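You operate a simulated robot arm through the tools that you are given. There is no shell and no other tool. Be economical: measure what you need, move in short steps, check, and stop when the job is done.

Carry out the task below with a simulated two-armed robot. There is one attempt and no reset: what you move stays moved.

JOB
Shut the sliding lid of the chiller. Shut the low drawer of the end box. Turn the dial of lane one to 3. Take the small purple tub and put it on the low shelf under the machine bench. Put the white filter marked "rough" from the top of the steel bench on the top of the short belt of the tipper. Put the tub that says "W523" from the top of the steel bench on the shelf under the long steel table and the tub labelled "discard" on the place y4 of the steel bench under the lamp. Take the yellow hand brush and leave it on the top of the lift table. Do these in any order.

It is judged by the outcome, as a careful person would: the job done as asked, and still so three seconds after it is handed in. It fails if anything else is knocked over, pushed out of place, dropped, spilled or broken. Lids that push on must go on centred and level and be pressed home; caps that screw on are set level and turned clockwise until they are tight.

ROBOT AND FRAMES
Two 7-joint arms with fingered hands on one trunk, on a base that drives. Base frame: it is fixed to the floor where the robot stands at the start and does not move with it; the origin is under the middle of the robot, x ahead of it, y to its left, z up; the surface under the hand at the start is at about z = 90. Lengths are in cm, angles in degrees, forces in N, time in s.
The left shoulder is at the start at [-4.5, 11.4, 109.1], the right one opposite. Places, roughly: dial of lane one [-420, 100, 110]; green tub, grey tub [-175, -500, 100]; low drawer of the end box [-110, 410, 20]; low shelf under the machine bench (22x54 cm) [40, -142, 14]; place Y4 of the steel bench under the lamp [60, -290, 90]; shelf under the long steel table [-420, -500, 30]; sliding lid of the chiller [50, -20, 90]; small purple tub (10x7x5 cm) [-230, -480, 90]; top of the lift table [-650, 70, 60]; top of the short belt of the tipper (29x22 cm) [-318, -286, 94]; white filter [-200, -500, 100]; yellow hand brush (15x5x6 cm) [-630, -280, 90]. Payload 5 kg a hand.
Tool frame (each hand has its own): the origin (TCP) lies between the finger pads and is the grasp point; the fingertips stand 3.7 cm ahead of it; z points along the fingers, y is the line along which they close. Largest opening 12.4 cm; the body of the gripper starts 4.3 cm behind the TCP. The gripper is a hand of 3 fingers: y runs from the thumb to the fingers, the wrist lies at [-2.1, -11.6, -20.3] in the tool frame, and closing takes about 1.5 s.
Orientation is told as [roll, pitch, yaw] about the base's x, y, z axes, in that order, counted from this pose: with the fingers straight down and the wrist toward the robot, the tool's x, y and z point along [0, 1, 0], [1, 0, 0] and [0, 0, -1] of the base frame.

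CONTROLS
- The arms move only by the tool apply_moves. It takes "left_series", "right_series" or both (then of equal length, played together; a hand with none holds still); each is a list of rows, each a list of 6 numbers: the shift along the tool's x, y, z in units of 200 mm (1.0 is 200 mm), then the turn, a rotation vector about the tool's x, y, z in units of 90 degrees (1.0 is 90 degrees). In form: [[dx, dy, dz, ax, ay, az], ...]. A call has 1 to 12 rows; each row is the pose to reach, as a shift and turn from the pose commanded when the call began, along the tool's axes at that moment. "left_gripper" and "right_gripper" are, for a hand that has rows, the opening, from 0 (shut) to 1 (fully open), set as the call begins (left out, the last holds). A call with a number of a shift or a turn outside -1 to 1 is refused whole. Rows are played at 5 a second. More than 5 cm and 8.6 degrees between two rows, or a gripper value outside its range, and nothing of the call is played. Where a pose cannot be reached the arm comes as near as it can. A force on the tool above 40 N (or 10 N above the force at the start of the call, whichever is more), or a blocked arm, ends the call early, and 0.2 s more pass. The fingers move at their own pace (about 4.5 cm/s each) and stop on an object; they squeeze with about 27 N. The grip force told is the motor's: it shows also when the fingers shut on nothing. Time passes only in rows, and 0.2 s behind the last, so rows that repeat a pose let the fingers close. The reply holds the time, the measured pose of the TCP, the force on the tool along the base axes, the opening and the grip force, in the units named above and with some noise, with the torque about the TCP (base axes, N m) and any sound that the robot's microphone picked up, and new pictures: "pictures" is both (left out), scene, wrist or none (wrist: the cameras of the hands that moved).
- Cameras (640 x 400 px; columns grow to the right, rows downward): "scene" is now at [11.15, -5.45, 127.32]; the picture's right is [-0.41, -0.91, -0.03], its down [-0.32, 0.17, -0.93] and it looks along [0.86, -0.37, -0.36] (base axes); focal length 258 px, centre (320, 200). "left" rides on the left gripper at [-7.2, -10.4, -15.4] in its tool frame; the picture's right is [-0.83, -0.26, 0.49], its down [0.51, -0.72, 0.47] and it looks along [0.23, 0.64, 0.73] (tool axes); focal length 243 px, centre (320, 200). "right" rides on the right gripper at [7.3, -10.4, -15.4] in its tool frame; the picture's right is [-0.83, 0.26, -0.49], its down [-0.51, -0.72, 0.47] and it looks along [-0.23, 0.64, 0.73] (tool axes); focal length 243 px, centre (320, 200). There is no depth. A picture from a camera that has moved, and an enlarged one, comes with that camera's place and axes in the base frame and with its lens.
- lift_body(by): slides the trunk up (or, below 0, down) by that many cm; the arms and the scene camera ride with it, the base frame stays. It gives what a move gives, with no picture.
- roll_base(legs): drives the robot by 1 to 6 legs, each [ahead, left, turn to the left] in cm, cm and degrees, along the robot's own axes; the way and the turn of a leg run together, so that a leg with both is an arc; at most 150 cm and 180 degrees a leg. The arms and the cameras ride along, it lands a little off, and it stops where it bumps. It gives what a move gives, and a new picture of the scene camera.
- curl_fingers(index, middle, thumb_bend, thumb_turn, hand): sets how far each is bent, from 0 (flat) to 100 (curled in); at 30 the hand is open as for a grip, at 70 the pads meet at the TCP. One left out holds its place. A second passes; each finger stops where it meets its share of the squeeze, and holds until it gets a number again. A gripper value or a shape takes the hand back. It gives what a move gives, with no picture; readings hold the bend of each and the force on the fingers (four entries, about 0 where the hand has none), thumb and palm. thumb_turn goes from beside the hand (0) to across from the fingers (100), as for a grip.
- hand_shape(shape, hand): the hand has 3 fingers and takes this shape, open, in about a second: jaw (thumb against the fingers, like two jaws); tri (thumb and two fingers); tip (a fingertip pinch); poke (one finger out to press); point (the index stretched); flat (the hand flat); cup (the hand cupped); fist (a fist). The gripper value then closes the fingers along that shape, each until it touches; the sizes above hold for jaw. It gives what a move gives, with no picture.
- turn_head(pan, tilt): turns the head with the scene camera to pan (to the left, within 80 degrees either way) and tilt (down, from -29 to 69), counted from straight ahead of the robot. It gives what a move gives, and a new picture of the scene camera.
- zoom(camera, box): a new picture of the part [left, top, right, bottom] of that camera's present view, enlarged. No time passes.
- finish_job(): hands the job in; it is judged then, once.

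Go step by step. Nothing tells you exact positions but the pictures and the camera data: compare them with the known pose of the tool, close in by small moves and look again before you grip or let go. The budget is 196 turns and 260 pictures, counting those below and the enlarged ones. Unless the task says otherwise, let go and move clear before handing in.

The tools are called as a command line: name --argument value ..., lists and objects as JSON in quotes. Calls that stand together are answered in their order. apply_moves: Moves the arms, as the interface text tells. Its arguments: {"type":"object","properties":{"left_series":{"type":"array","items":{"type":"array","items":{"type":"number"}}},"left_gripper":{"type":"number"},"right_series":{"type":"array","items":{"type":"array","items":{"type":"number"}}},"right_gripper":{"type":"number"},"pictures":{"type":"string","enum":["both","scene","wrist","none"]}},"required":[]} The other tools are called the same way: lift_body (by) slides the trunk up or down; hand_shape (shape, hand) gives the hand a shape; curl_fingers (index, middle, thumb_bend, thumb_turn, hand) moves the fingers one by one; roll_base (legs) drives the base; turn_head (pan, tilt) turns the head that bears the scene camera; zoom (camera, box) takes an enlarged picture of a part of a camera's view; finish_job () hands the job in.

At the start:

```text
t: 0.0
left_tcp_pos: [55.04, -1.55, 109.84]
left_tcp_rot: [0.9, -2.3, -0.8]
left_contact_force: [0.4, -0.4, 0.4]
left_moment: [-0.01, 0.01, -0.02]
left_grip_width: 12.39
left_finger_force: 0.0
left_shape: jaw
left_bend: [30.0, 30.0, 30.0, 98.0]
left_finger forces: [0.0, 0.1, 0.0, 0.1, 0.0, 0.0]
right_tcp_pos: [46.99, -61.2, 118.89]
right_tcp_rot: [0.8, -2.1, -0.1]
right_contact_force: [1.0, 0.3, 0.4]
right_moment: [0.04, -0.01, 0.01]
right_grip_width: 12.38
right_finger_force: 0.1
right_shape: jaw
right_bend: [30.0, 30.0, 30.0, 98.0]
right_finger forces: [0.0, 0.1, 0.0, 0.0, 0.0, 0.0]
trunk travel left (down, up): [-27.5, 28.8]
robot x, y, heading: [-10.46, 0.21, -0.2]
head pan, tilt: [-24.1, 22.8]
```

scene: 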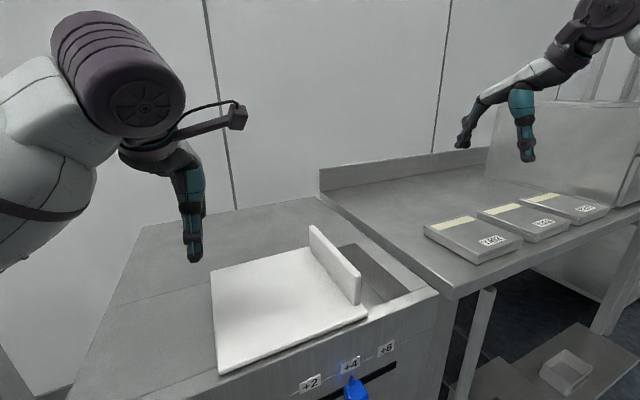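
right: 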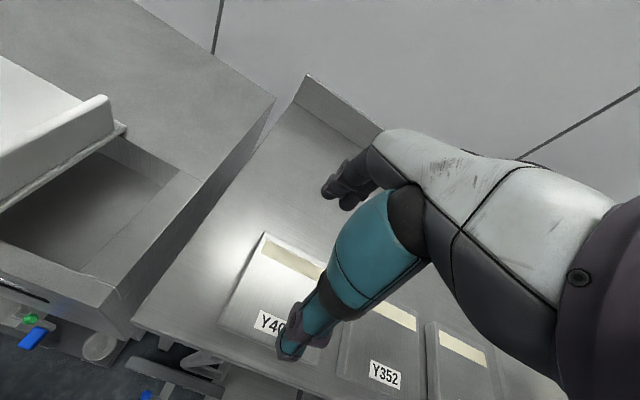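
left: 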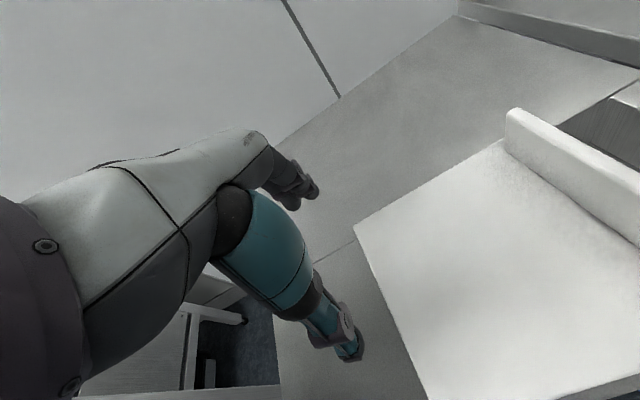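

The chiller lid lies open, with its upright handle at about y=-25 and the gap to the right of it. I'll bring the left hand over the lid, left of the handle, and look before pushing.

apply_moves --left_series '[[-0.15, 0, 0.0, 0, 0, 0], [-0.3, 0, 0.1, 0, 0, 0], [-0.45, 0, 0.25, 0, 0, 0], [-0.55, 0, 0.4, 0, 0, 0], [-0.55, 0, 0.5, 0, 0, 0], [-0.55, 0, 0.5, 0, 0, 0]]' --left_gripper 0.5

```text
t: 1.6
left_tcp_pos: [56.38, -11.65, 99.72]
left_tcp_rot: [0.3, -2.2, -0.7]
left_contact_force: [-0.1, -0.2, 0.0]
left_moment: [0.01, 0.01, -0.01]
left_grip_width: 6.21
left_finger_force: 0.0
left_shape: jaw
left_bend: [74.0, 45.0, 69.0, 100.0]
left_finger forces: [0.0, 0.1, 0.0, 0.1, 0.1, 0.1]
right_tcp_pos: [48.22, -60.2, 118.64]
right_tcp_rot: [0.3, -1.4, 0.2]
right_contact_force: [0.2, 0.1, -0.2]
right_moment: [0.04, 0.02, 0.02]
right_grip_width: 12.37
right_finger_force: 0.0
right_shape: jaw
right_bend: [30.0, 30.0, 30.0, 98.0]
right_finger forces: [0.2, 0.0, 0.1, 0.0, 0.0, 0.0]
trunk travel left (down, up): [-27.5, 28.8]
robot x, y, heading: [-11.27, -0.06, 0.3]
head pan, tilt: [-24.1, 22.8]
stopped in row 6 (left hand): the arm was blocked; the commanded pose is now the measured one
camera scene: at [12.22, -4.53, 127.08], right [-0.4, -0.91, -0.02], down [-0.33, 0.16, -0.93], along [0.85, -0.37, -0.37], focal length 258 px, centre (320, 200)
camera left: at [45.39, -18.9, 114.6], right [-0.25, -0.82, -0.51], down [-0.7, 0.52, -0.5], along [0.67, 0.23, -0.71], focal length 243 px, centre (320, 200)
```

scene: 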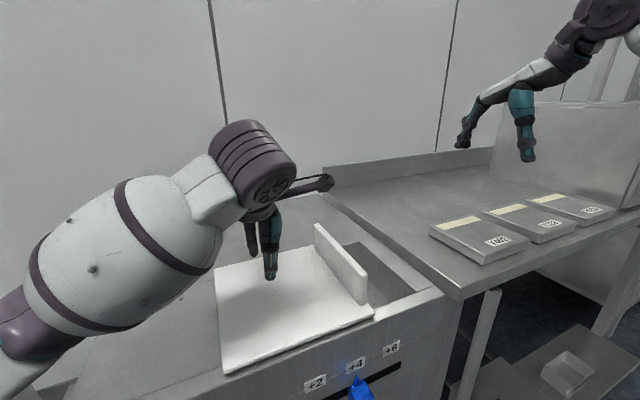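
left: 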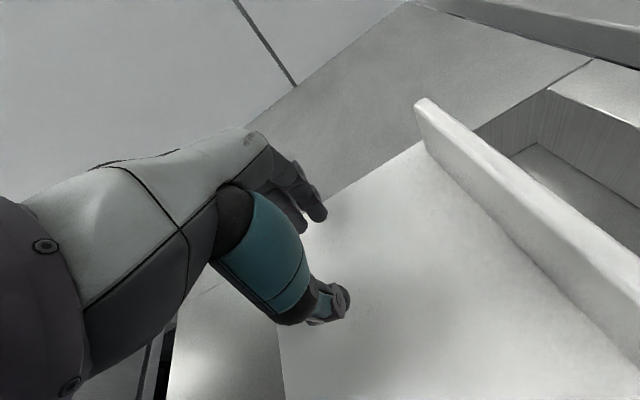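

The fingers are over the lid, left of the handle; the stop came with no contact force. I'll continue gently down and then toward the handle.

apply_moves --left_series '[[-0.05, 0, 0.03, 0, 0, 0], [-0.1, 0, 0.06, 0, 0, 0], [-0.15, 0, 0.09, 0, 0, 0], [-0.2, 0, 0.1, 0, 0, 0], [-0.2, 0, 0.1, 0, 0, 0]]'

```text
t: 3.0
left_tcp_pos: [57.96, -12.09, 97.19]
left_tcp_rot: [0.3, -1.9, 2.0]
left_contact_force: [0.7, -0.1, -0.8]
left_moment: [0.02, 0.06, -0.02]
left_grip_width: 6.21
left_finger_force: 0.1
left_shape: jaw
left_bend: [74.0, 45.0, 69.0, 100.0]
left_finger forces: [0.1, 0.1, 0.0, 0.0, 0.1, 0.1]
right_tcp_pos: [50.37, -58.14, 118.44]
right_tcp_rot: [0.1, -0.9, 1.6]
right_contact_force: [0.7, -0.8, -1.4]
right_moment: [0.1, 0.08, 0.04]
right_grip_width: 12.38
right_finger_force: 0.0
right_shape: jaw
right_bend: [30.0, 30.0, 30.0, 98.0]
right_finger forces: [0.0, 0.0, 0.0, 0.0, 0.0, 0.0]
trunk travel left (down, up): [-27.5, 28.8]
robot x, y, heading: [-11.45, -0.22, 1.6]
head pan, tilt: [-24.1, 22.8]
stopped in row 5 (left hand): the arm was blocked; the commanded pose is now the measured one
camera scene: at [12.99, -3.24, 126.93], right [-0.38, -0.92, -0.01], down [-0.34, 0.15, -0.93], along [0.86, -0.35, -0.37], focal length 258 px, centre (320, 200)
camera left: at [47.32, -19.87, 112.12], right [-0.22, -0.83, -0.51], down [-0.72, 0.49, -0.49], along [0.66, 0.26, -0.71], focal length 243 px, centre (320, 200)
```

scene: 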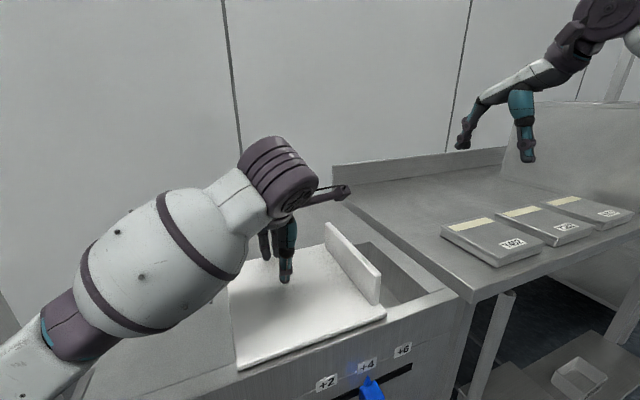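
left: 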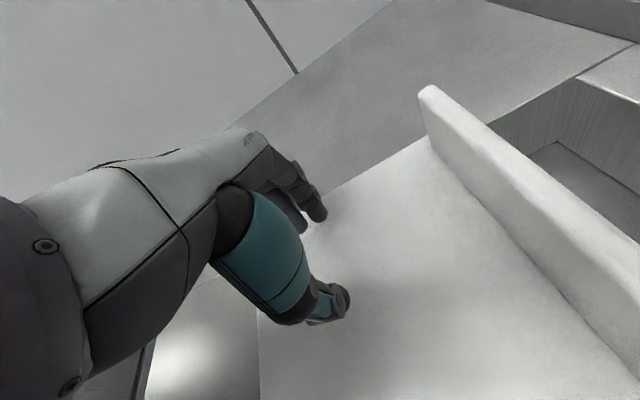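

The base is being turned slightly, so the left elbow is pushing on something. I'll back the left hand up and out, and do this with the right hand after raising the trunk.

apply_moves --left_series '[[0.1, 0, -0.15, 0, 0, 0], [0.25, 0, -0.3, 0, 0, 0], [0.45, 0, -0.45, 0, 0, 0], [0.65, 0, -0.6, 0, 0, 0], [0.8, -0.1, -0.6, 0, 0, 0], [0.8, -0.1, -0.6, 0, 0, 0]]' --pictures "scene"

lift_body --by 12

turn_head --pan 0 --tilt 50

```text
t: 4.6
left_tcp_pos: [54.26, 0.28, 110.33]
left_tcp_rot: [0.8, -3.2, -0.7]
left_contact_force: [-0.1, 0.7, -0.6]
left_moment: [-0.02, 0.01, 0.05]
left_grip_width: 6.22
left_finger_force: 0.1
left_shape: jaw
left_bend: [74.0, 45.0, 69.0, 100.0]
left_finger forces: [0.0, 0.0, 0.1, 0.0, 0.1, 0.0]
right_tcp_pos: [49.7, -60.3, 118.2]
right_tcp_rot: [0.6, -1.1, 0.7]
right_contact_force: [-0.4, 0.5, 0.0]
right_moment: [0.04, -0.06, 0.0]
right_grip_width: 12.4
right_finger_force: 0.0
right_shape: jaw
right_bend: [30.0, 30.0, 30.0, 97.0]
right_finger forces: [0.0, 0.0, 0.1, 0.0, 0.0, 0.1]
trunk travel left (down, up): [-27.5, 28.8]
robot x, y, heading: [-10.99, -0.28, 0.5]
head pan, tilt: [-24.1, 22.8]
stopped in row 6 (left hand): the arm was blocked; the commanded pose is now the measured one
camera scene: at [13.23, -4.98, 126.99], right [-0.4, -0.92, -0.02], down [-0.34, 0.16, -0.93], along [0.85, -0.36, -0.38], focal length 258 px, centre (320, 200)
```

scene: 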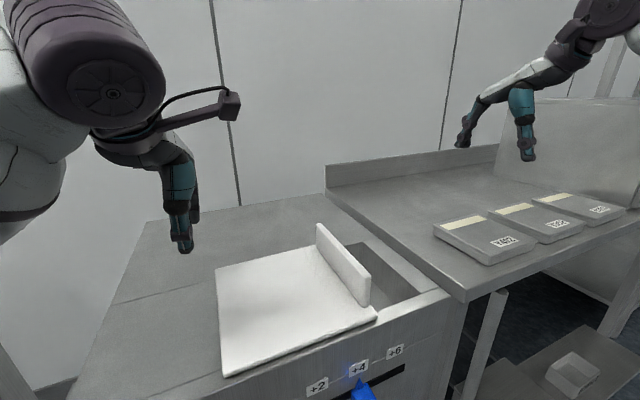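

```text
t: 6.1
left_tcp_pos: [55.21, 0.46, 121.46]
left_tcp_rot: [1.0, -2.2, -0.4]
left_contact_force: [-0.3, 0.3, -0.8]
left_moment: [0.0, 0.01, 0.0]
left_grip_width: 6.2
left_finger_force: 0.0
left_shape: jaw
left_bend: [74.0, 45.0, 69.0, 100.0]
left_finger forces: [0.0, 0.1, 0.0, 0.1, 0.1, 0.1]
right_tcp_pos: [50.96, -60.34, 129.51]
right_tcp_rot: [0.7, -0.8, 1.1]
right_contact_force: [0.1, -0.6, 0.2]
right_moment: [-0.01, 0.01, -0.04]
right_grip_width: 12.39
right_finger_force: 0.1
right_shape: jaw
right_bend: [30.0, 30.0, 30.0, 97.0]
right_finger forces: [0.0, 0.1, 0.1, 0.0, 0.1, 0.0]
trunk travel left (down, up): [-39.5, 16.8]
robot x, y, heading: [-10.51, -0.04, 1.0]
head pan, tilt: [-24.1, 22.8]
```

```text
t: 7.0
left_tcp_pos: [55.27, 0.37, 121.54]
left_tcp_rot: [0.9, -2.1, -0.4]
left_contact_force: [-0.3, -0.6, -0.1]
left_moment: [-0.05, -0.01, 0.0]
left_grip_width: 6.19
left_finger_force: 0.0
left_shape: jaw
left_bend: [74.0, 45.0, 69.0, 100.0]
left_finger forces: [0.0, 0.0, 0.1, 0.1, 0.0, 0.1]
right_tcp_pos: [50.83, -60.35, 129.47]
right_tcp_rot: [0.7, -0.7, 0.9]
right_contact_force: [-0.2, -0.2, -0.1]
right_moment: [0.0, -0.01, 0.0]
right_grip_width: 12.39
right_finger_force: 0.0
right_shape: jaw
right_bend: [30.0, 30.0, 30.0, 97.0]
right_finger forces: [0.0, 0.0, 0.0, 0.0, 0.0, 0.0]
trunk travel left (down, up): [-39.5, 16.8]
robot x, y, heading: [-10.32, -0.06, 1.1]
head pan, tilt: [0.0, 50.0]
camera scene: at [10.53, -1.39, 134.84], right [0.02, -1.0, -0.01], down [-0.76, 0.0, -0.65], along [0.65, 0.02, -0.76], focal length 258 px, centre (320, 200)
```

scene: 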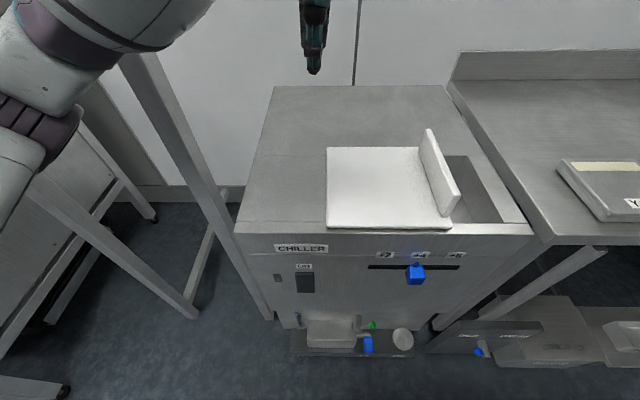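

The handle lies at about y=-27, x 43–69, and the gap ends near y=-39. A tall post stands near [60,30] by the left elbow, so I'll raise the left hand and bring the right hand over to the left side of the handle.

apply_moves --left_series '[[0, 0, -0.15, 0, 0, 0], [0, 0, -0.35, 0, 0, 0], [0.05, 0, -0.55, 0, 0, 0], [0.1, 0, -0.75, 0, 0, 0], [0.15, 0, -0.9, 0, 0, 0], [0.15, 0, -0.9, 0, 0, 0], [0.15, 0, -0.9, 0, 0, 0], [0.15, 0, -0.9, 0, 0, 0], [0.15, 0, -0.9, 0, 0, 0], [0.15, 0, -0.9, 0, 0, 0]]' --right_series '[[0.2, 0.0, 0, 0, 0, 0], [0.4, 0.0, 0, 0, 0, 0], [0.6, 0.0, 0, 0, 0, 0], [0.8, 0.05, 0, 0, 0, 0], [0.92, 0.1, 0, 0, 0, 0], [0.95, 0.15, 0, 0, 0, 0], [0.95, 0.15, 0.1, 0, 0, 0], [0.95, 0.15, 0.25, 0, 0, 0], [0.95, 0.15, 0.4, 0, 0, 0], [0.95, 0.15, 0.4, 0, 0, 0]]' --right_gripper 0.5

```text
t: 8.0
left_tcp_pos: [52.83, -0.18, 122.63]
left_tcp_rot: [2.6, 7.8, -2.5]
left_contact_force: [0.2, -0.3, -0.1]
left_moment: [-0.01, 0.0, 0.02]
left_grip_width: 6.2
left_finger_force: 0.1
left_shape: jaw
left_bend: [74.0, 45.0, 69.0, 100.0]
left_finger forces: [0.0, 0.1, 0.1, 0.0, 0.0, 0.0]
right_tcp_pos: [48.08, -46.6, 130.51]
right_tcp_rot: [0.5, -1.2, 0.6]
right_contact_force: [-1.3, -0.3, -0.8]
right_moment: [-0.02, -0.08, -0.02]
right_grip_width: 6.25
right_finger_force: 0.0
right_shape: jaw
right_bend: [74.0, 45.0, 69.0, 100.0]
right_finger forces: [0.0, 0.0, 0.0, 0.0, 0.0, 0.0]
trunk travel left (down, up): [-39.5, 16.8]
robot x, y, heading: [-12.46, -0.36, 0.7]
head pan, tilt: [0.0, 50.0]
stopped in row 4 (left hand): the arm was blocked; the commanded pose is now the measured one
camera scene: at [7.89, -1.33, 135.25], right [0.01, -1.0, -0.01], down [-0.76, 0.0, -0.65], along [0.65, 0.02, -0.76], focal length 258 px, centre (320, 200)
camera right: at [37.17, -39.71, 145.76], right [0.26, -0.83, 0.49], down [-0.71, -0.51, -0.49], along [0.66, -0.22, -0.72], focal length 243 px, centre (320, 200)
camera left: at [44.37, -7.69, 138.87], right [-0.37, -0.79, -0.49], down [-0.75, 0.56, -0.35], along [0.55, 0.24, -0.8], focal length 243 px, centre (320, 200)
```

scene: 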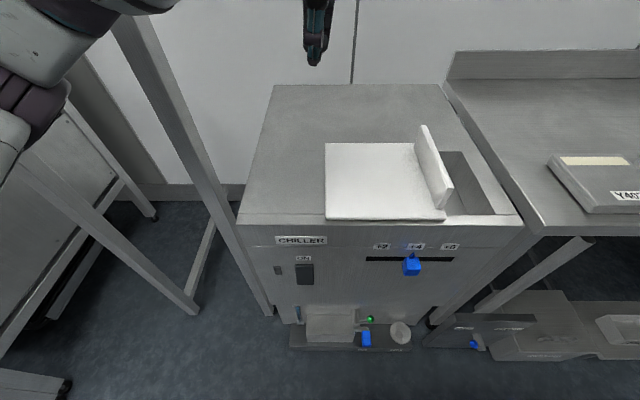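
right: 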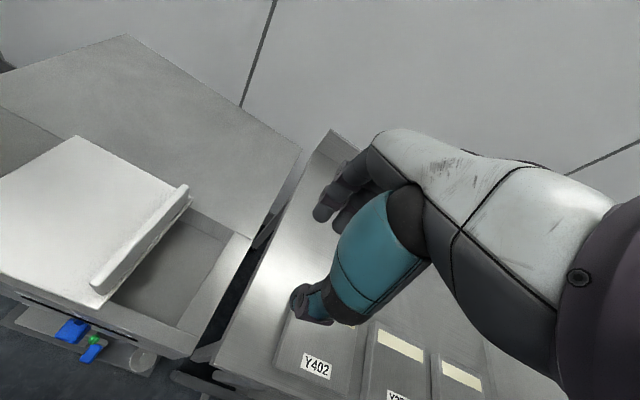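
left: 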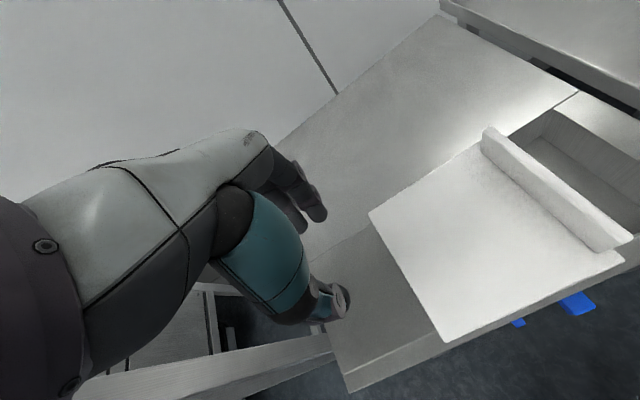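

The left arm is hemmed in by the post, so I'll leave it still and move only the right hand over the lid.

apply_moves --right_series '[[0.2, 0.05, 0, 0, 0, 0], [0.4, 0.1, 0, 0, 0, 0], [0.6, 0.15, 0, 0, 0, 0], [0.8, 0.2, 0, 0, 0, 0], [0.98, 0.22, 0, 0, 0, 0], [0.99, 0.25, 0, 0, 0, 0], [0.99, 0.25, 0.1, 0, 0, 0]]'

```text
t: 9.8
left_tcp_pos: [53.46, -0.26, 122.26]
left_tcp_rot: [2.2, 7.9, -2.9]
left_contact_force: [0.8, -0.2, -0.4]
left_moment: [0.01, 0.05, -0.03]
left_grip_width: 6.22
left_finger_force: 0.2
left_shape: jaw
left_bend: [74.0, 45.0, 69.0, 100.0]
left_finger forces: [0.0, 0.1, 0.1, 0.1, 0.1, 0.1]
right_tcp_pos: [53.82, -26.66, 127.88]
right_tcp_rot: [0.4, -0.7, 0.7]
right_contact_force: [-0.3, 0.0, 0.9]
right_moment: [0.01, -0.07, -0.01]
right_grip_width: 6.19
right_finger_force: 0.0
right_shape: jaw
right_bend: [74.0, 45.0, 69.0, 100.0]
right_finger forces: [0.0, 0.0, 0.0, 0.0, 0.0, 0.1]
trunk travel left (down, up): [-39.5, 16.8]
robot x, y, heading: [-12.09, -0.58, 0.7]
head pan, tilt: [0.0, 50.0]
stopped in row 7 (right hand): the arm was blocked; the commanded pose is now the measured one
camera scene: at [8.8, -1.14, 134.83], right [0.01, -1.0, -0.01], down [-0.76, 0.0, -0.65], along [0.65, 0.01, -0.76], focal length 258 px, centre (320, 200)
camera right: at [43.11, -19.76, 143.15], right [0.27, -0.83, 0.49], down [-0.71, -0.51, -0.48], along [0.65, -0.22, -0.73], focal length 243 px, centre (320, 200)
```

scene: 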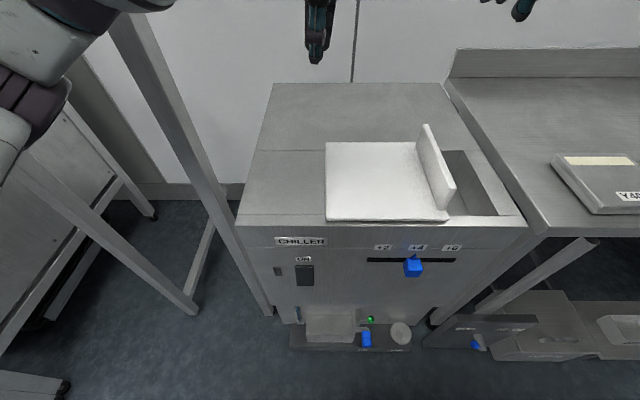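
right: 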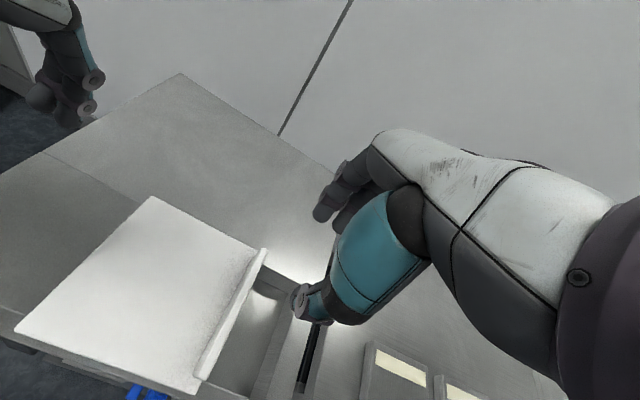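

The right hand is above the handle line now. I'll move it a further 7 cm left and lower it over the lid in small steps.

apply_moves --right_series '[[0.12, 0.0, 0, 0, 0, 0], [0.25, 0.0, 0, 0, 0, 0], [0.37, 0.02, 0, 0, 0, 0], [0.4, 0.02, 0.15, 0, 0, 0], [0.4, 0.02, 0.3, 0, 0, 0], [0.4, 0.02, 0.5, 0, 0, 0], [0.4, 0.02, 0.7, 0, 0, 0], [0.4, 0.02, 0.9, 0, 0, 0], [0.4, 0.02, 1.0, 0, 0, 0], [0.4, 0.02, 1.0, 0, 0, 0]]'

```text
t: 11.9
left_tcp_pos: [53.76, -0.12, 122.2]
left_tcp_rot: [2.4, 7.9, -2.5]
left_contact_force: [-0.3, -0.2, 0.0]
left_moment: [-0.06, 0.01, -0.02]
left_grip_width: 6.24
left_finger_force: 0.1
left_shape: jaw
left_bend: [74.0, 45.0, 69.0, 100.0]
left_finger forces: [0.1, 0.0, 0.1, 0.0, 0.0, 0.0]
right_tcp_pos: [54.59, -18.77, 107.92]
right_tcp_rot: [0.7, -0.7, 0.8]
right_contact_force: [0.7, 0.4, 0.2]
right_moment: [0.01, -0.02, 0.02]
right_grip_width: 6.25
right_finger_force: 0.1
right_shape: jaw
right_bend: [74.0, 45.0, 69.0, 100.0]
right_finger forces: [0.1, 0.1, 0.0, 0.0, 0.0, 0.0]
trunk travel left (down, up): [-39.5, 16.8]
robot x, y, heading: [-11.99, -0.38, 0.8]
head pan, tilt: [0.0, 50.0]
camera scene: at [8.88, -1.45, 134.79], right [0.02, -1.0, -0.01], down [-0.76, 0.0, -0.65], along [0.65, 0.02, -0.76], focal length 258 px, centre (320, 200)
camera right: at [43.79, -11.87, 123.19], right [0.27, -0.83, 0.49], down [-0.71, -0.51, -0.49], along [0.65, -0.21, -0.73], focal length 243 px, centre (320, 200)
```

scene: 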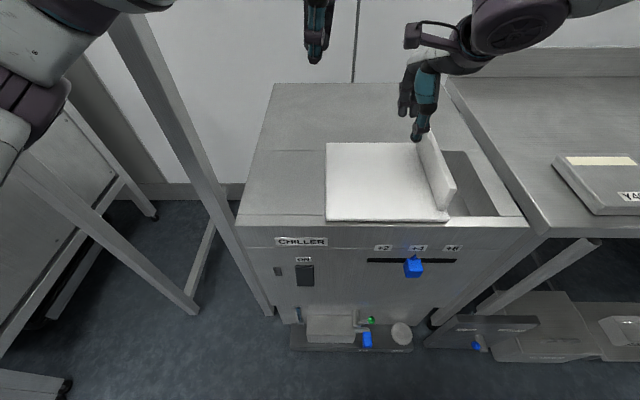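
right: 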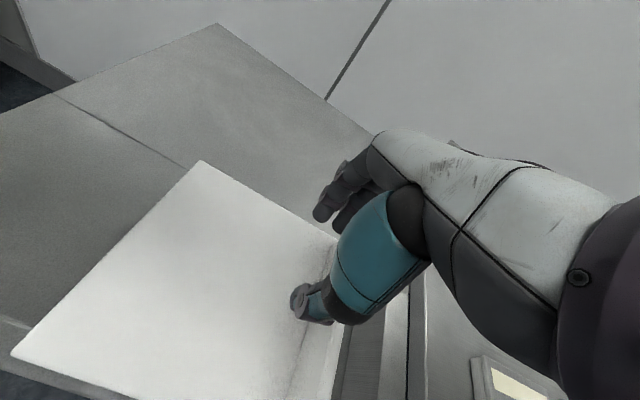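

The fingertips are over the lid just left of the handle. I'll lower so that the tips are a few cm above the lid, then push the handle to the right.

apply_moves --right_series '[[0, 0, 0.15, 0, 0, 0], [0, 0, 0.3, 0, 0, 0], [0, 0, 0.42, 0, 0, 0], [0, 0, 0.5, 0, 0, 0], [0, 0, 0.5, 0, 0, 0], [-0.1, 0, 0.5, 0, 0, 0], [-0.2, 0, 0.5, 0, 0, 0], [-0.3, 0, 0.5, 0, 0, 0], [-0.4, 0, 0.5, 0, 0, 0], [-0.5, 0, 0.5, 0, 0, 0]]'

```text
t: 14.2
left_tcp_pos: [53.72, -0.15, 122.29]
left_tcp_rot: [2.3, 8.0, -2.4]
left_contact_force: [-0.3, 0.8, 0.0]
left_moment: [-0.02, -0.01, -0.01]
left_grip_width: 6.22
left_finger_force: 0.0
left_shape: jaw
left_bend: [74.0, 45.0, 69.0, 100.0]
left_finger forces: [0.1, 0.0, 0.1, 0.0, 0.0, 0.0]
right_tcp_pos: [54.91, -28.54, 97.74]
right_tcp_rot: [0.7, -0.7, 1.0]
right_contact_force: [0.7, -0.2, -0.4]
right_moment: [0.02, 0.02, 0.0]
right_grip_width: 6.22
right_finger_force: 0.0
right_shape: jaw
right_bend: [74.0, 45.0, 69.0, 100.0]
right_finger forces: [0.0, 0.1, 0.0, 0.0, 0.0, 0.0]
trunk travel left (down, up): [-39.5, 16.8]
robot x, y, heading: [-12.58, 0.05, 0.9]
head pan, tilt: [0.0, 50.0]
camera scene: at [8.9, -1.46, 134.79], right [0.02, -1.0, -0.01], down [-0.76, 0.0, -0.65], along [0.65, 0.02, -0.76], focal length 258 px, centre (320, 200)
camera right: at [44.12, -21.65, 113.08], right [0.27, -0.83, 0.49], down [-0.71, -0.51, -0.49], along [0.65, -0.21, -0.73], focal length 243 px, centre (320, 200)
```

scene: 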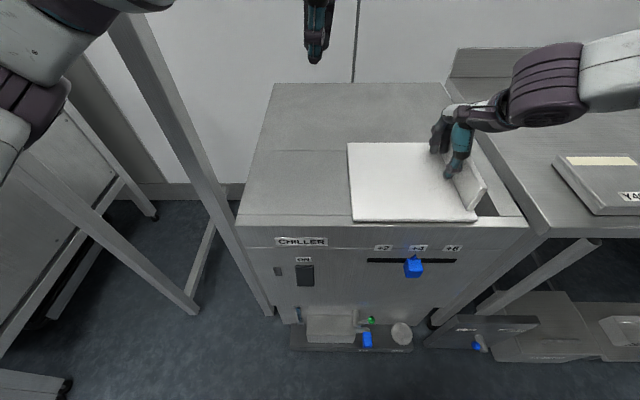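
right: 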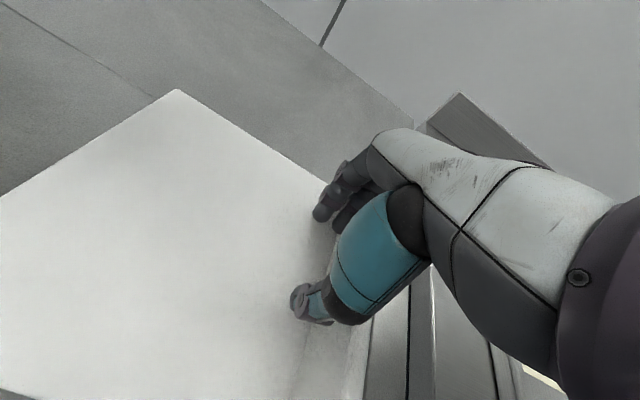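

The lid slides easily with the hand. I'll keep pushing until it meets its end.

apply_moves --right_series '[[-0.1, 0, 0, 0, 0, 0], [-0.2, 0, 0, 0, 0, 0], [-0.3, 0, 0, 0, 0, 0], [-0.4, 0, 0, 0, 0, 0], [-0.5, 0, 0, 0, 0, 0], [-0.6, 0, 0, 0, 0, 0]]'

```text
t: 15.4
left_tcp_pos: [53.5, -0.35, 122.21]
left_tcp_rot: [2.1, 7.8, -3.2]
left_contact_force: [0.7, 0.1, 0.6]
left_moment: [-0.01, 0.03, 0.04]
left_grip_width: 6.2
left_finger_force: 0.2
left_shape: jaw
left_bend: [74.0, 45.0, 69.0, 100.0]
left_finger forces: [0.1, 0.0, 0.1, 0.0, 0.1, 0.0]
right_tcp_pos: [54.61, -37.38, 97.78]
right_tcp_rot: [0.9, -0.7, 1.7]
right_contact_force: [3.2, 21.1, -6.1]
right_moment: [0.11, 0.39, 1.31]
right_grip_width: 6.33
right_finger_force: 0.0
right_shape: jaw
right_bend: [74.0, 43.0, 69.0, 100.0]
right_finger forces: [0.0, 22.0, 0.0, 0.1, 0.0, 0.0]
trunk travel left (down, up): [-39.5, 16.8]
robot x, y, heading: [-12.32, 0.02, 0.9]
head pan, tilt: [0.0, 50.0]
stopped in row 6 (right hand): the force on the tool passed its limit at 51 N (the readings are from after the stop); the commanded pose is now the measured one
camera scene: at [8.97, -0.9, 134.81], right [0.01, -1.0, -0.01], down [-0.76, -0.01, -0.65], along [0.65, 0.02, -0.76], focal length 258 px, centre (320, 200)
camera right: at [43.66, -30.89, 113.2], right [0.28, -0.83, 0.48], down [-0.7, -0.52, -0.49], along [0.66, -0.2, -0.73], focal length 243 px, centre (320, 200)
```

scene: 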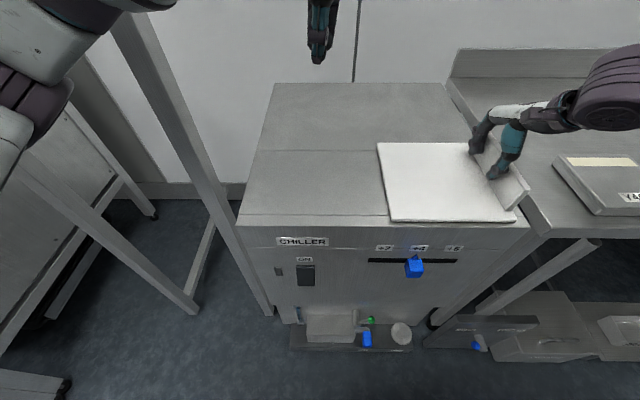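
right: 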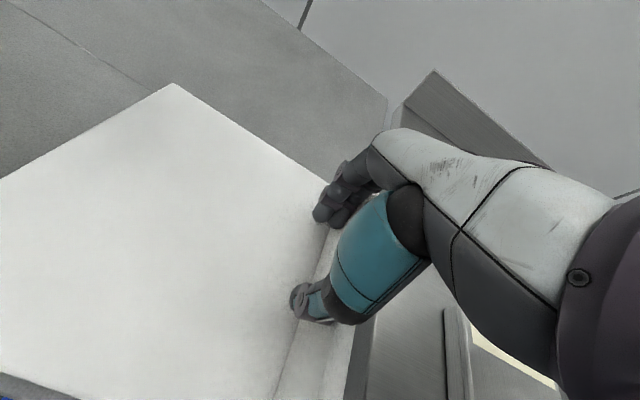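

The lid is home against its end stop. I'll lift the right hand clear.

apply_moves --right_series '[[0.06, 0, 0, 0, 0, 0], [0.08, 0, -0.2, 0, 0, 0], [0.08, 0, -0.4, 0, 0, 0], [0.08, 0, -0.6, 0, 0, 0], [0.08, 0, -0.8, 0, 0, 0], [0.08, 0, -1.0, 0, 0, 0]]' --pictures "none"

turn_head --pan -80 --tilt 25

turn_head --pan -20 --tilt 45

```text
t: 16.8
left_tcp_pos: [53.62, -0.17, 122.24]
left_tcp_rot: [2.2, 7.9, -2.7]
left_contact_force: [-0.1, -0.2, 0.6]
left_moment: [-0.03, -0.02, -0.03]
left_grip_width: 6.21
left_finger_force: 0.1
left_shape: jaw
left_bend: [74.0, 45.0, 69.0, 100.0]
left_finger forces: [0.0, 0.0, 0.0, 0.0, 0.0, 0.0]
right_tcp_pos: [54.17, -36.46, 117.89]
right_tcp_rot: [1.0, -0.8, 1.7]
right_contact_force: [-0.5, 0.0, -1.2]
right_moment: [-0.02, 0.01, 0.02]
right_grip_width: 6.15
right_finger_force: 0.1
right_shape: jaw
right_bend: [74.0, 45.0, 69.0, 100.0]
right_finger forces: [0.0, 0.0, 0.1, 0.0, 0.0, 0.1]
trunk travel left (down, up): [-39.5, 16.8]
robot x, y, heading: [-12.32, -0.04, 0.9]
head pan, tilt: [0.0, 50.0]
```

```text
t: 18.4
left_tcp_pos: [53.55, -0.26, 122.27]
left_tcp_rot: [2.2, 8.0, -2.7]
left_contact_force: [-0.1, 0.3, 0.6]
left_moment: [0.01, 0.02, 0.04]
left_grip_width: 6.2
left_finger_force: 0.1
left_shape: jaw
left_bend: [74.0, 45.0, 69.0, 100.0]
left_finger forces: [0.0, 0.1, 0.0, 0.0, 0.0, 0.0]
right_tcp_pos: [54.24, -36.55, 117.9]
right_tcp_rot: [0.9, -0.8, 1.7]
right_contact_force: [0.1, 0.0, 0.1]
right_moment: [0.0, -0.02, -0.01]
right_grip_width: 6.17
right_finger_force: 0.1
right_shape: jaw
right_bend: [74.0, 45.0, 69.0, 100.0]
right_finger forces: [0.0, 0.1, 0.1, 0.0, 0.0, 0.0]
trunk travel left (down, up): [-39.5, 16.8]
robot x, y, heading: [-12.01, 0.31, 0.9]
head pan, tilt: [-80.0, 25.0]
camera scene: at [2.96, -10.43, 138.38], right [-0.98, -0.19, -0.01], down [-0.07, 0.43, -0.9], along [0.18, -0.88, -0.43], focal length 258 px, centre (320, 200)
```

scene: 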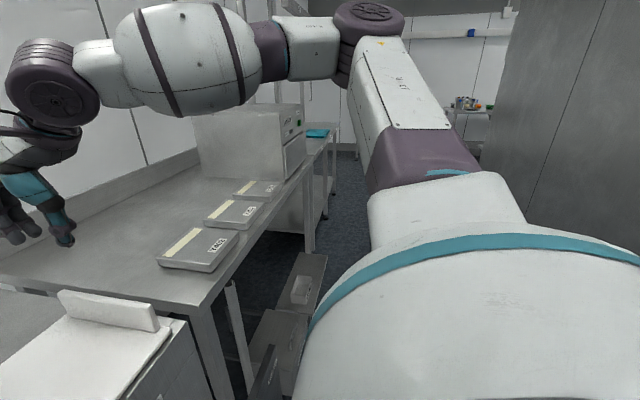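

```text
t: 19.6
left_tcp_pos: [53.68, -0.07, 122.19]
left_tcp_rot: [2.2, 7.9, -2.9]
left_contact_force: [0.2, 0.0, 0.1]
left_moment: [-0.02, 0.04, 0.01]
left_grip_width: 6.22
left_finger_force: 0.1
left_shape: jaw
left_bend: [74.0, 45.0, 69.0, 100.0]
left_finger forces: [0.1, 0.0, 0.0, 0.0, 0.1, 0.1]
right_tcp_pos: [54.23, -36.52, 117.92]
right_tcp_rot: [1.0, -0.8, 1.7]
right_contact_force: [0.4, -0.4, 1.0]
right_moment: [0.0, 0.04, 0.06]
right_grip_width: 6.17
right_finger_force: 0.0
right_shape: jaw
right_bend: [74.0, 45.0, 69.0, 100.0]
right_finger forces: [0.0, 0.0, 0.0, 0.0, 0.1, 0.1]
trunk travel left (down, up): [-39.5, 16.8]
robot x, y, heading: [-12.25, -0.06, 1.3]
head pan, tilt: [-20.0, 45.0]
camera scene: at [8.92, -4.01, 135.45], right [-0.33, -0.94, -0.01], down [-0.66, 0.24, -0.71], along [0.67, -0.22, -0.7], focal length 258 px, centre (320, 200)
```

scene: 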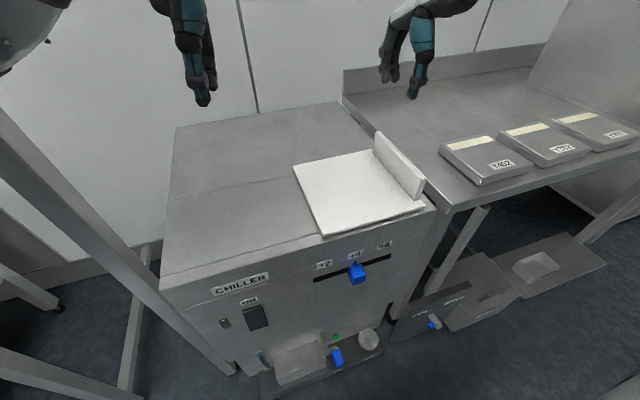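

The lid is shut over the gap. Next I back off from the chiller, turn right and look down the aisle.

roll_base --legs '[[-45, 0, 0]]'

turn_head --pan -80 --tilt 15

turn_head --pan 80 --tilt 15

```text
t: 22.4
left_tcp_pos: [9.46, 0.24, 121.44]
left_tcp_rot: [1.5, 8.5, -2.9]
left_contact_force: [0.1, 0.5, -0.3]
left_moment: [0.0, 0.0, -0.01]
left_grip_width: 6.23
left_finger_force: 0.1
left_shape: jaw
left_bend: [74.0, 45.0, 69.0, 100.0]
left_finger forces: [0.0, 0.0, 0.0, 0.0, 0.0, 0.0]
right_tcp_pos: [9.83, -36.18, 117.49]
right_tcp_rot: [0.4, -0.1, 1.4]
right_contact_force: [0.4, 0.7, -1.2]
right_moment: [-0.02, 0.03, 0.02]
right_grip_width: 6.17
right_finger_force: 0.1
right_shape: jaw
right_bend: [74.0, 45.0, 69.0, 100.0]
right_finger forces: [0.0, 0.0, 0.0, 0.1, 0.1, 0.0]
trunk travel left (down, up): [-39.5, 16.8]
robot x, y, heading: [-57.64, -0.32, 0.6]
head pan, tilt: [-20.0, 45.0]
camera scene: at [-35.18, -3.31, 135.25], right [-0.33, -0.94, 0.0], down [-0.67, 0.23, -0.71], along [0.67, -0.23, -0.71], focal length 258 px, centre (320, 200)
```

scene: 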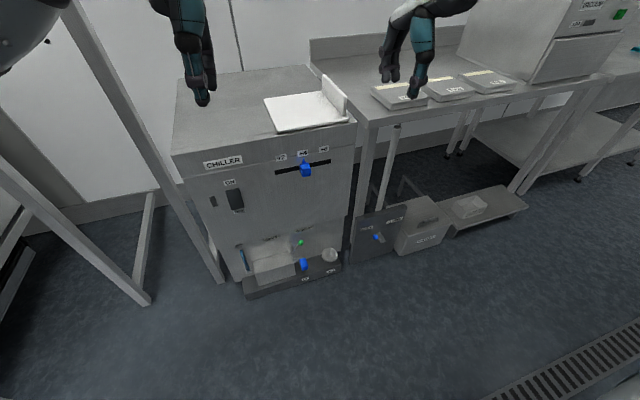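

```text
t: 23.7
left_tcp_pos: [9.31, 0.34, 121.48]
left_tcp_rot: [1.5, 8.5, -2.9]
left_contact_force: [0.3, 0.2, -0.3]
left_moment: [0.0, -0.02, -0.02]
left_grip_width: 6.2
left_finger_force: 0.1
left_shape: jaw
left_bend: [74.0, 45.0, 69.0, 100.0]
left_finger forces: [0.0, 0.0, 0.1, 0.0, 0.1, 0.1]
right_tcp_pos: [9.68, -36.25, 117.7]
right_tcp_rot: [0.3, -0.2, 1.3]
right_contact_force: [-1.0, -0.1, 0.7]
right_moment: [-0.02, 0.0, 0.0]
right_grip_width: 6.2
right_finger_force: 0.1
right_shape: jaw
right_bend: [74.0, 45.0, 69.0, 100.0]
right_finger forces: [0.1, 0.0, 0.0, 0.0, 0.0, 0.0]
trunk travel left (down, up): [-39.5, 16.8]
robot x, y, heading: [-57.73, -0.49, 0.6]
head pan, tilt: [-80.0, 15.0]
camera scene: at [-41.26, -9.79, 139.96], right [-0.98, -0.19, 0.0], down [-0.05, 0.25, -0.97], along [0.18, -0.95, -0.26], focal length 258 px, centre (320, 200)
```

scene: 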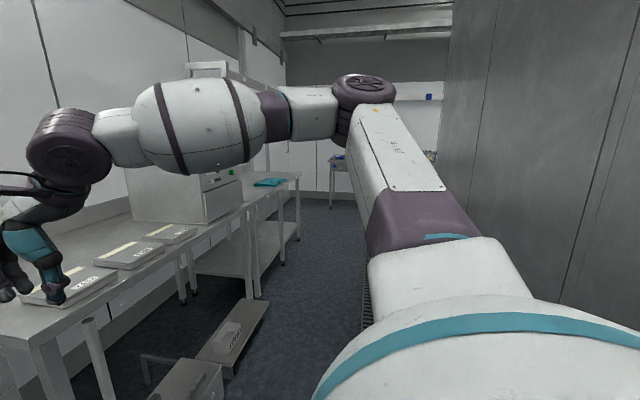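

```text
t: 26.1
left_tcp_pos: [9.39, 0.22, 121.58]
left_tcp_rot: [1.5, 8.5, -2.9]
left_contact_force: [0.7, -0.2, -0.4]
left_moment: [0.0, -0.03, 0.03]
left_grip_width: 6.21
left_finger_force: 0.0
left_shape: jaw
left_bend: [74.0, 45.0, 69.0, 100.0]
left_finger forces: [0.0, 0.1, 0.0, 0.0, 0.0, 0.1]
right_tcp_pos: [9.63, -36.17, 117.6]
right_tcp_rot: [0.4, -0.2, 1.2]
right_contact_force: [0.3, -0.2, -0.3]
right_moment: [0.0, 0.03, 0.01]
right_grip_width: 6.19
right_finger_force: 0.1
right_shape: jaw
right_bend: [74.0, 45.0, 69.0, 100.0]
right_finger forces: [0.0, 0.0, 0.0, 0.1, 0.0, 0.1]
trunk travel left (down, up): [-39.5, 16.8]
robot x, y, heading: [-57.56, -0.77, 0.6]
head pan, tilt: [80.0, 15.0]
camera scene: at [-41.47, 8.61, 139.96], right [0.99, -0.16, 0.0], down [-0.04, -0.26, -0.97], along [0.16, 0.95, -0.26], focal length 258 px, centre (320, 200)
```

scene: 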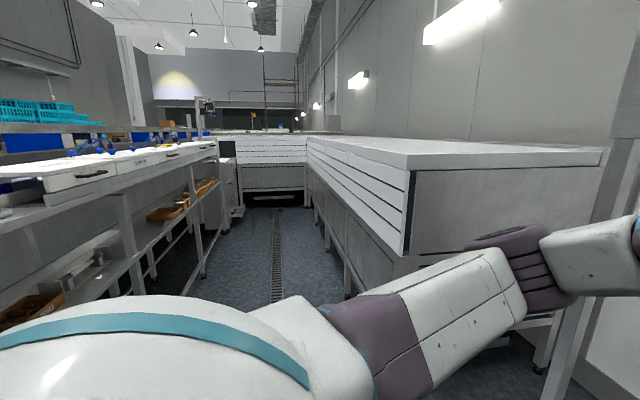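

The aisle with its grate runs along y at x≈-44, between the bench on one side and a tall cabinet on the other. I'll turn right and look down it.

roll_base --legs '[[0, 0, -90]]'

turn_head --pan 0 --tilt 10

```text
t: 29.4
left_tcp_pos: [-26.33, -62.34, 120.81]
left_tcp_rot: [0.8, 9.2, -68.8]
left_contact_force: [0.9, 1.2, 1.1]
left_moment: [-0.08, -0.01, 0.01]
left_grip_width: 6.22
left_finger_force: 0.1
left_shape: jaw
left_bend: [74.0, 45.0, 69.0, 100.0]
left_finger forces: [0.0, 0.0, 0.0, 0.0, 0.0, 0.0]
right_tcp_pos: [-59.24, -77.48, 117.0]
right_tcp_rot: [-0.8, 1.0, -63.9]
right_contact_force: [0.7, -0.1, 0.2]
right_moment: [-0.02, 0.05, -0.03]
right_grip_width: 6.19
right_finger_force: 0.0
right_shape: jaw
right_bend: [74.0, 45.0, 69.0, 100.0]
right_finger forces: [0.1, 0.0, 0.1, 0.0, 0.0, 0.1]
trunk travel left (down, up): [-39.5, 16.8]
robot x, y, heading: [-56.87, -1.12, -65.2]
head pan, tilt: [80.0, 15.0]
stopped in leg 1: the robot was blocked; the commanded pose is now the measured one
camera scene: at [-39.52, -12.86, 139.66], right [0.26, -0.97, -0.01], down [-0.27, -0.06, -0.96], along [0.93, 0.25, -0.27], focal length 258 px, centre (320, 200)
```

scene: 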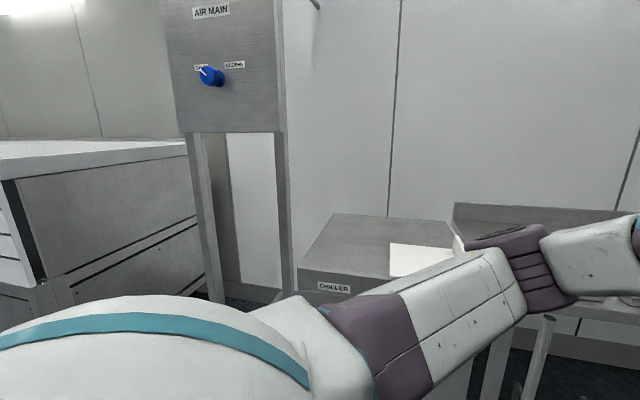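

```text
t: 30.9
left_tcp_pos: [-26.53, -62.73, 120.45]
left_tcp_rot: [0.7, 9.5, -69.1]
left_contact_force: [0.4, -0.4, -0.1]
left_moment: [0.04, 0.01, 0.0]
left_grip_width: 6.2
left_finger_force: 0.1
left_shape: jaw
left_bend: [74.0, 45.0, 69.0, 100.0]
left_finger forces: [0.1, 0.0, 0.0, 0.0, 0.0, 0.0]
right_tcp_pos: [-59.44, -77.72, 116.89]
right_tcp_rot: [-0.8, 1.0, -64.3]
right_contact_force: [-0.8, -0.7, -0.2]
right_moment: [0.02, 0.0, 0.0]
right_grip_width: 6.19
right_finger_force: 0.0
right_shape: jaw
right_bend: [74.0, 45.0, 69.0, 100.0]
right_finger forces: [0.0, 0.0, 0.1, 0.0, 0.0, 0.1]
trunk travel left (down, up): [-39.5, 16.8]
robot x, y, heading: [-56.77, -1.38, -65.3]
head pan, tilt: [0.0, 10.0]
camera scene: at [-44.43, -24.0, 140.38], right [-0.91, -0.42, 0.01], down [-0.09, 0.17, -0.98], along [0.41, -0.89, -0.19], focal length 258 px, centre (320, 200)
```

scene: 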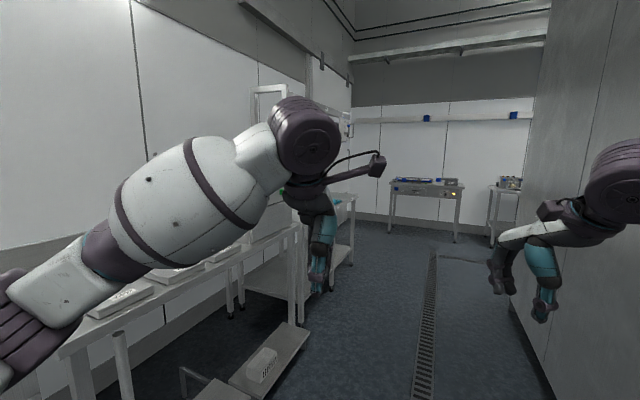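

The right elbow met the cabinet face at x≈-115. I'll shift toward the middle of the aisle and finish the turn.

roll_base --legs '[[0, 20, 0], [0, 0, -25]]'

```text
t: 34.6
left_tcp_pos: [-39.71, -59.92, 121.52]
left_tcp_rot: [1.6, 8.7, -94.5]
left_contact_force: [0.4, -0.7, -0.3]
left_moment: [0.01, 0.0, 0.02]
left_grip_width: 6.2
left_finger_force: 0.0
left_shape: jaw
left_bend: [74.0, 45.0, 69.0, 100.0]
left_finger forces: [0.0, 0.0, 0.0, 0.0, 0.1, 0.0]
right_tcp_pos: [-75.8, -59.15, 117.38]
right_tcp_rot: [-0.1, 0.1, -90.0]
right_contact_force: [-0.2, 0.4, -1.4]
right_moment: [0.0, 0.01, 0.0]
right_grip_width: 6.18
right_finger_force: 0.1
right_shape: jaw
right_bend: [74.0, 45.0, 69.0, 100.0]
right_finger forces: [0.0, 0.0, 0.0, 0.0, 0.1, 0.0]
trunk travel left (down, up): [-39.5, 16.8]
robot x, y, heading: [-38.9, 7.59, -90.9]
head pan, tilt: [0.0, 10.0]
camera scene: at [-39.23, -16.92, 140.77], right [-1.0, 0.02, 0.0], down [0.0, 0.17, -0.98], along [-0.02, -0.98, -0.17], focal length 258 px, centre (320, 200)
```

scene: 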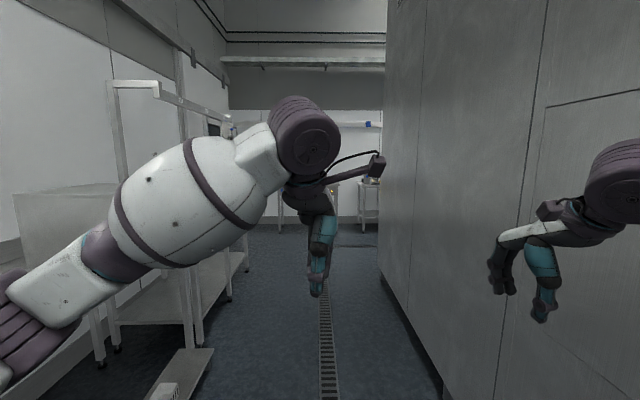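

The aisle is clear ahead and the cabinet ends near y=-304. I drive down it.

roll_base --legs '[[140, 0, 0], [130, 0, 0]]'

turn_head --pan -40 --tilt 15

```text
t: 47.5
left_tcp_pos: [-38.85, -324.72, 121.43]
left_tcp_rot: [1.6, 8.5, -93.1]
left_contact_force: [0.0, 0.8, 0.1]
left_moment: [-0.04, 0.02, -0.01]
left_grip_width: 6.19
left_finger_force: 0.0
left_shape: jaw
left_bend: [74.0, 45.0, 69.0, 100.0]
left_finger forces: [0.1, 0.0, 0.0, 0.0, 0.1, 0.0]
right_tcp_pos: [-75.03, -325.02, 117.33]
right_tcp_rot: [0.0, 0.1, -88.5]
right_contact_force: [-0.9, 0.3, 0.2]
right_moment: [-0.02, -0.02, -0.02]
right_grip_width: 6.22
right_finger_force: 0.0
right_shape: jaw
right_bend: [74.0, 45.0, 69.0, 100.0]
right_finger forces: [0.1, 0.1, 0.0, 0.0, 0.0, 0.0]
trunk travel left (down, up): [-39.5, 16.8]
robot x, y, heading: [-39.44, -257.68, -89.4]
head pan, tilt: [0.0, 10.0]
camera scene: at [-39.48, -281.78, 140.79], right [-1.0, -0.01, 0.0], down [0.0, 0.17, -0.98], along [0.01, -0.98, -0.17], focal length 258 px, centre (320, 200)
```

scene: 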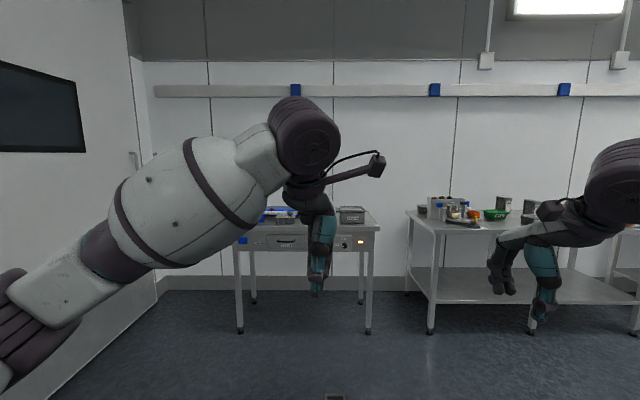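

```text
t: 48.6
left_tcp_pos: [-38.77, -324.77, 121.42]
left_tcp_rot: [1.7, 8.6, -93.0]
left_contact_force: [-0.2, 1.1, -0.7]
left_moment: [0.02, 0.0, 0.0]
left_grip_width: 6.2
left_finger_force: 0.0
left_shape: jaw
left_bend: [74.0, 45.0, 69.0, 100.0]
left_finger forces: [0.0, 0.1, 0.0, 0.0, 0.1, 0.0]
right_tcp_pos: [-74.92, -324.93, 117.35]
right_tcp_rot: [0.0, 0.2, -88.5]
right_contact_force: [0.1, -0.9, -0.1]
right_moment: [-0.03, 0.0, 0.0]
right_grip_width: 6.2
right_finger_force: 0.0
right_shape: jaw
right_bend: [74.0, 45.0, 69.0, 100.0]
right_finger forces: [0.1, 0.0, 0.1, 0.0, 0.1, 0.0]
trunk travel left (down, up): [-39.5, 16.8]
robot x, y, heading: [-39.53, -257.62, -89.6]
head pan, tilt: [-40.0, 15.0]
camera scene: at [-45.5, -279.73, 139.96], right [-0.77, 0.64, 0.0], down [0.16, 0.2, -0.97], along [-0.61, -0.75, -0.26], focal length 258 px, centre (320, 200)
```

scene: 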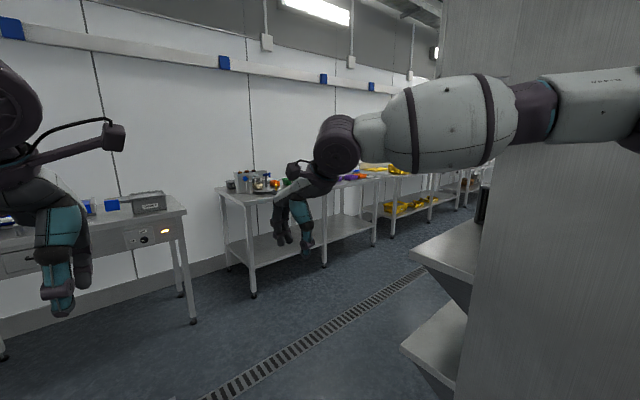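

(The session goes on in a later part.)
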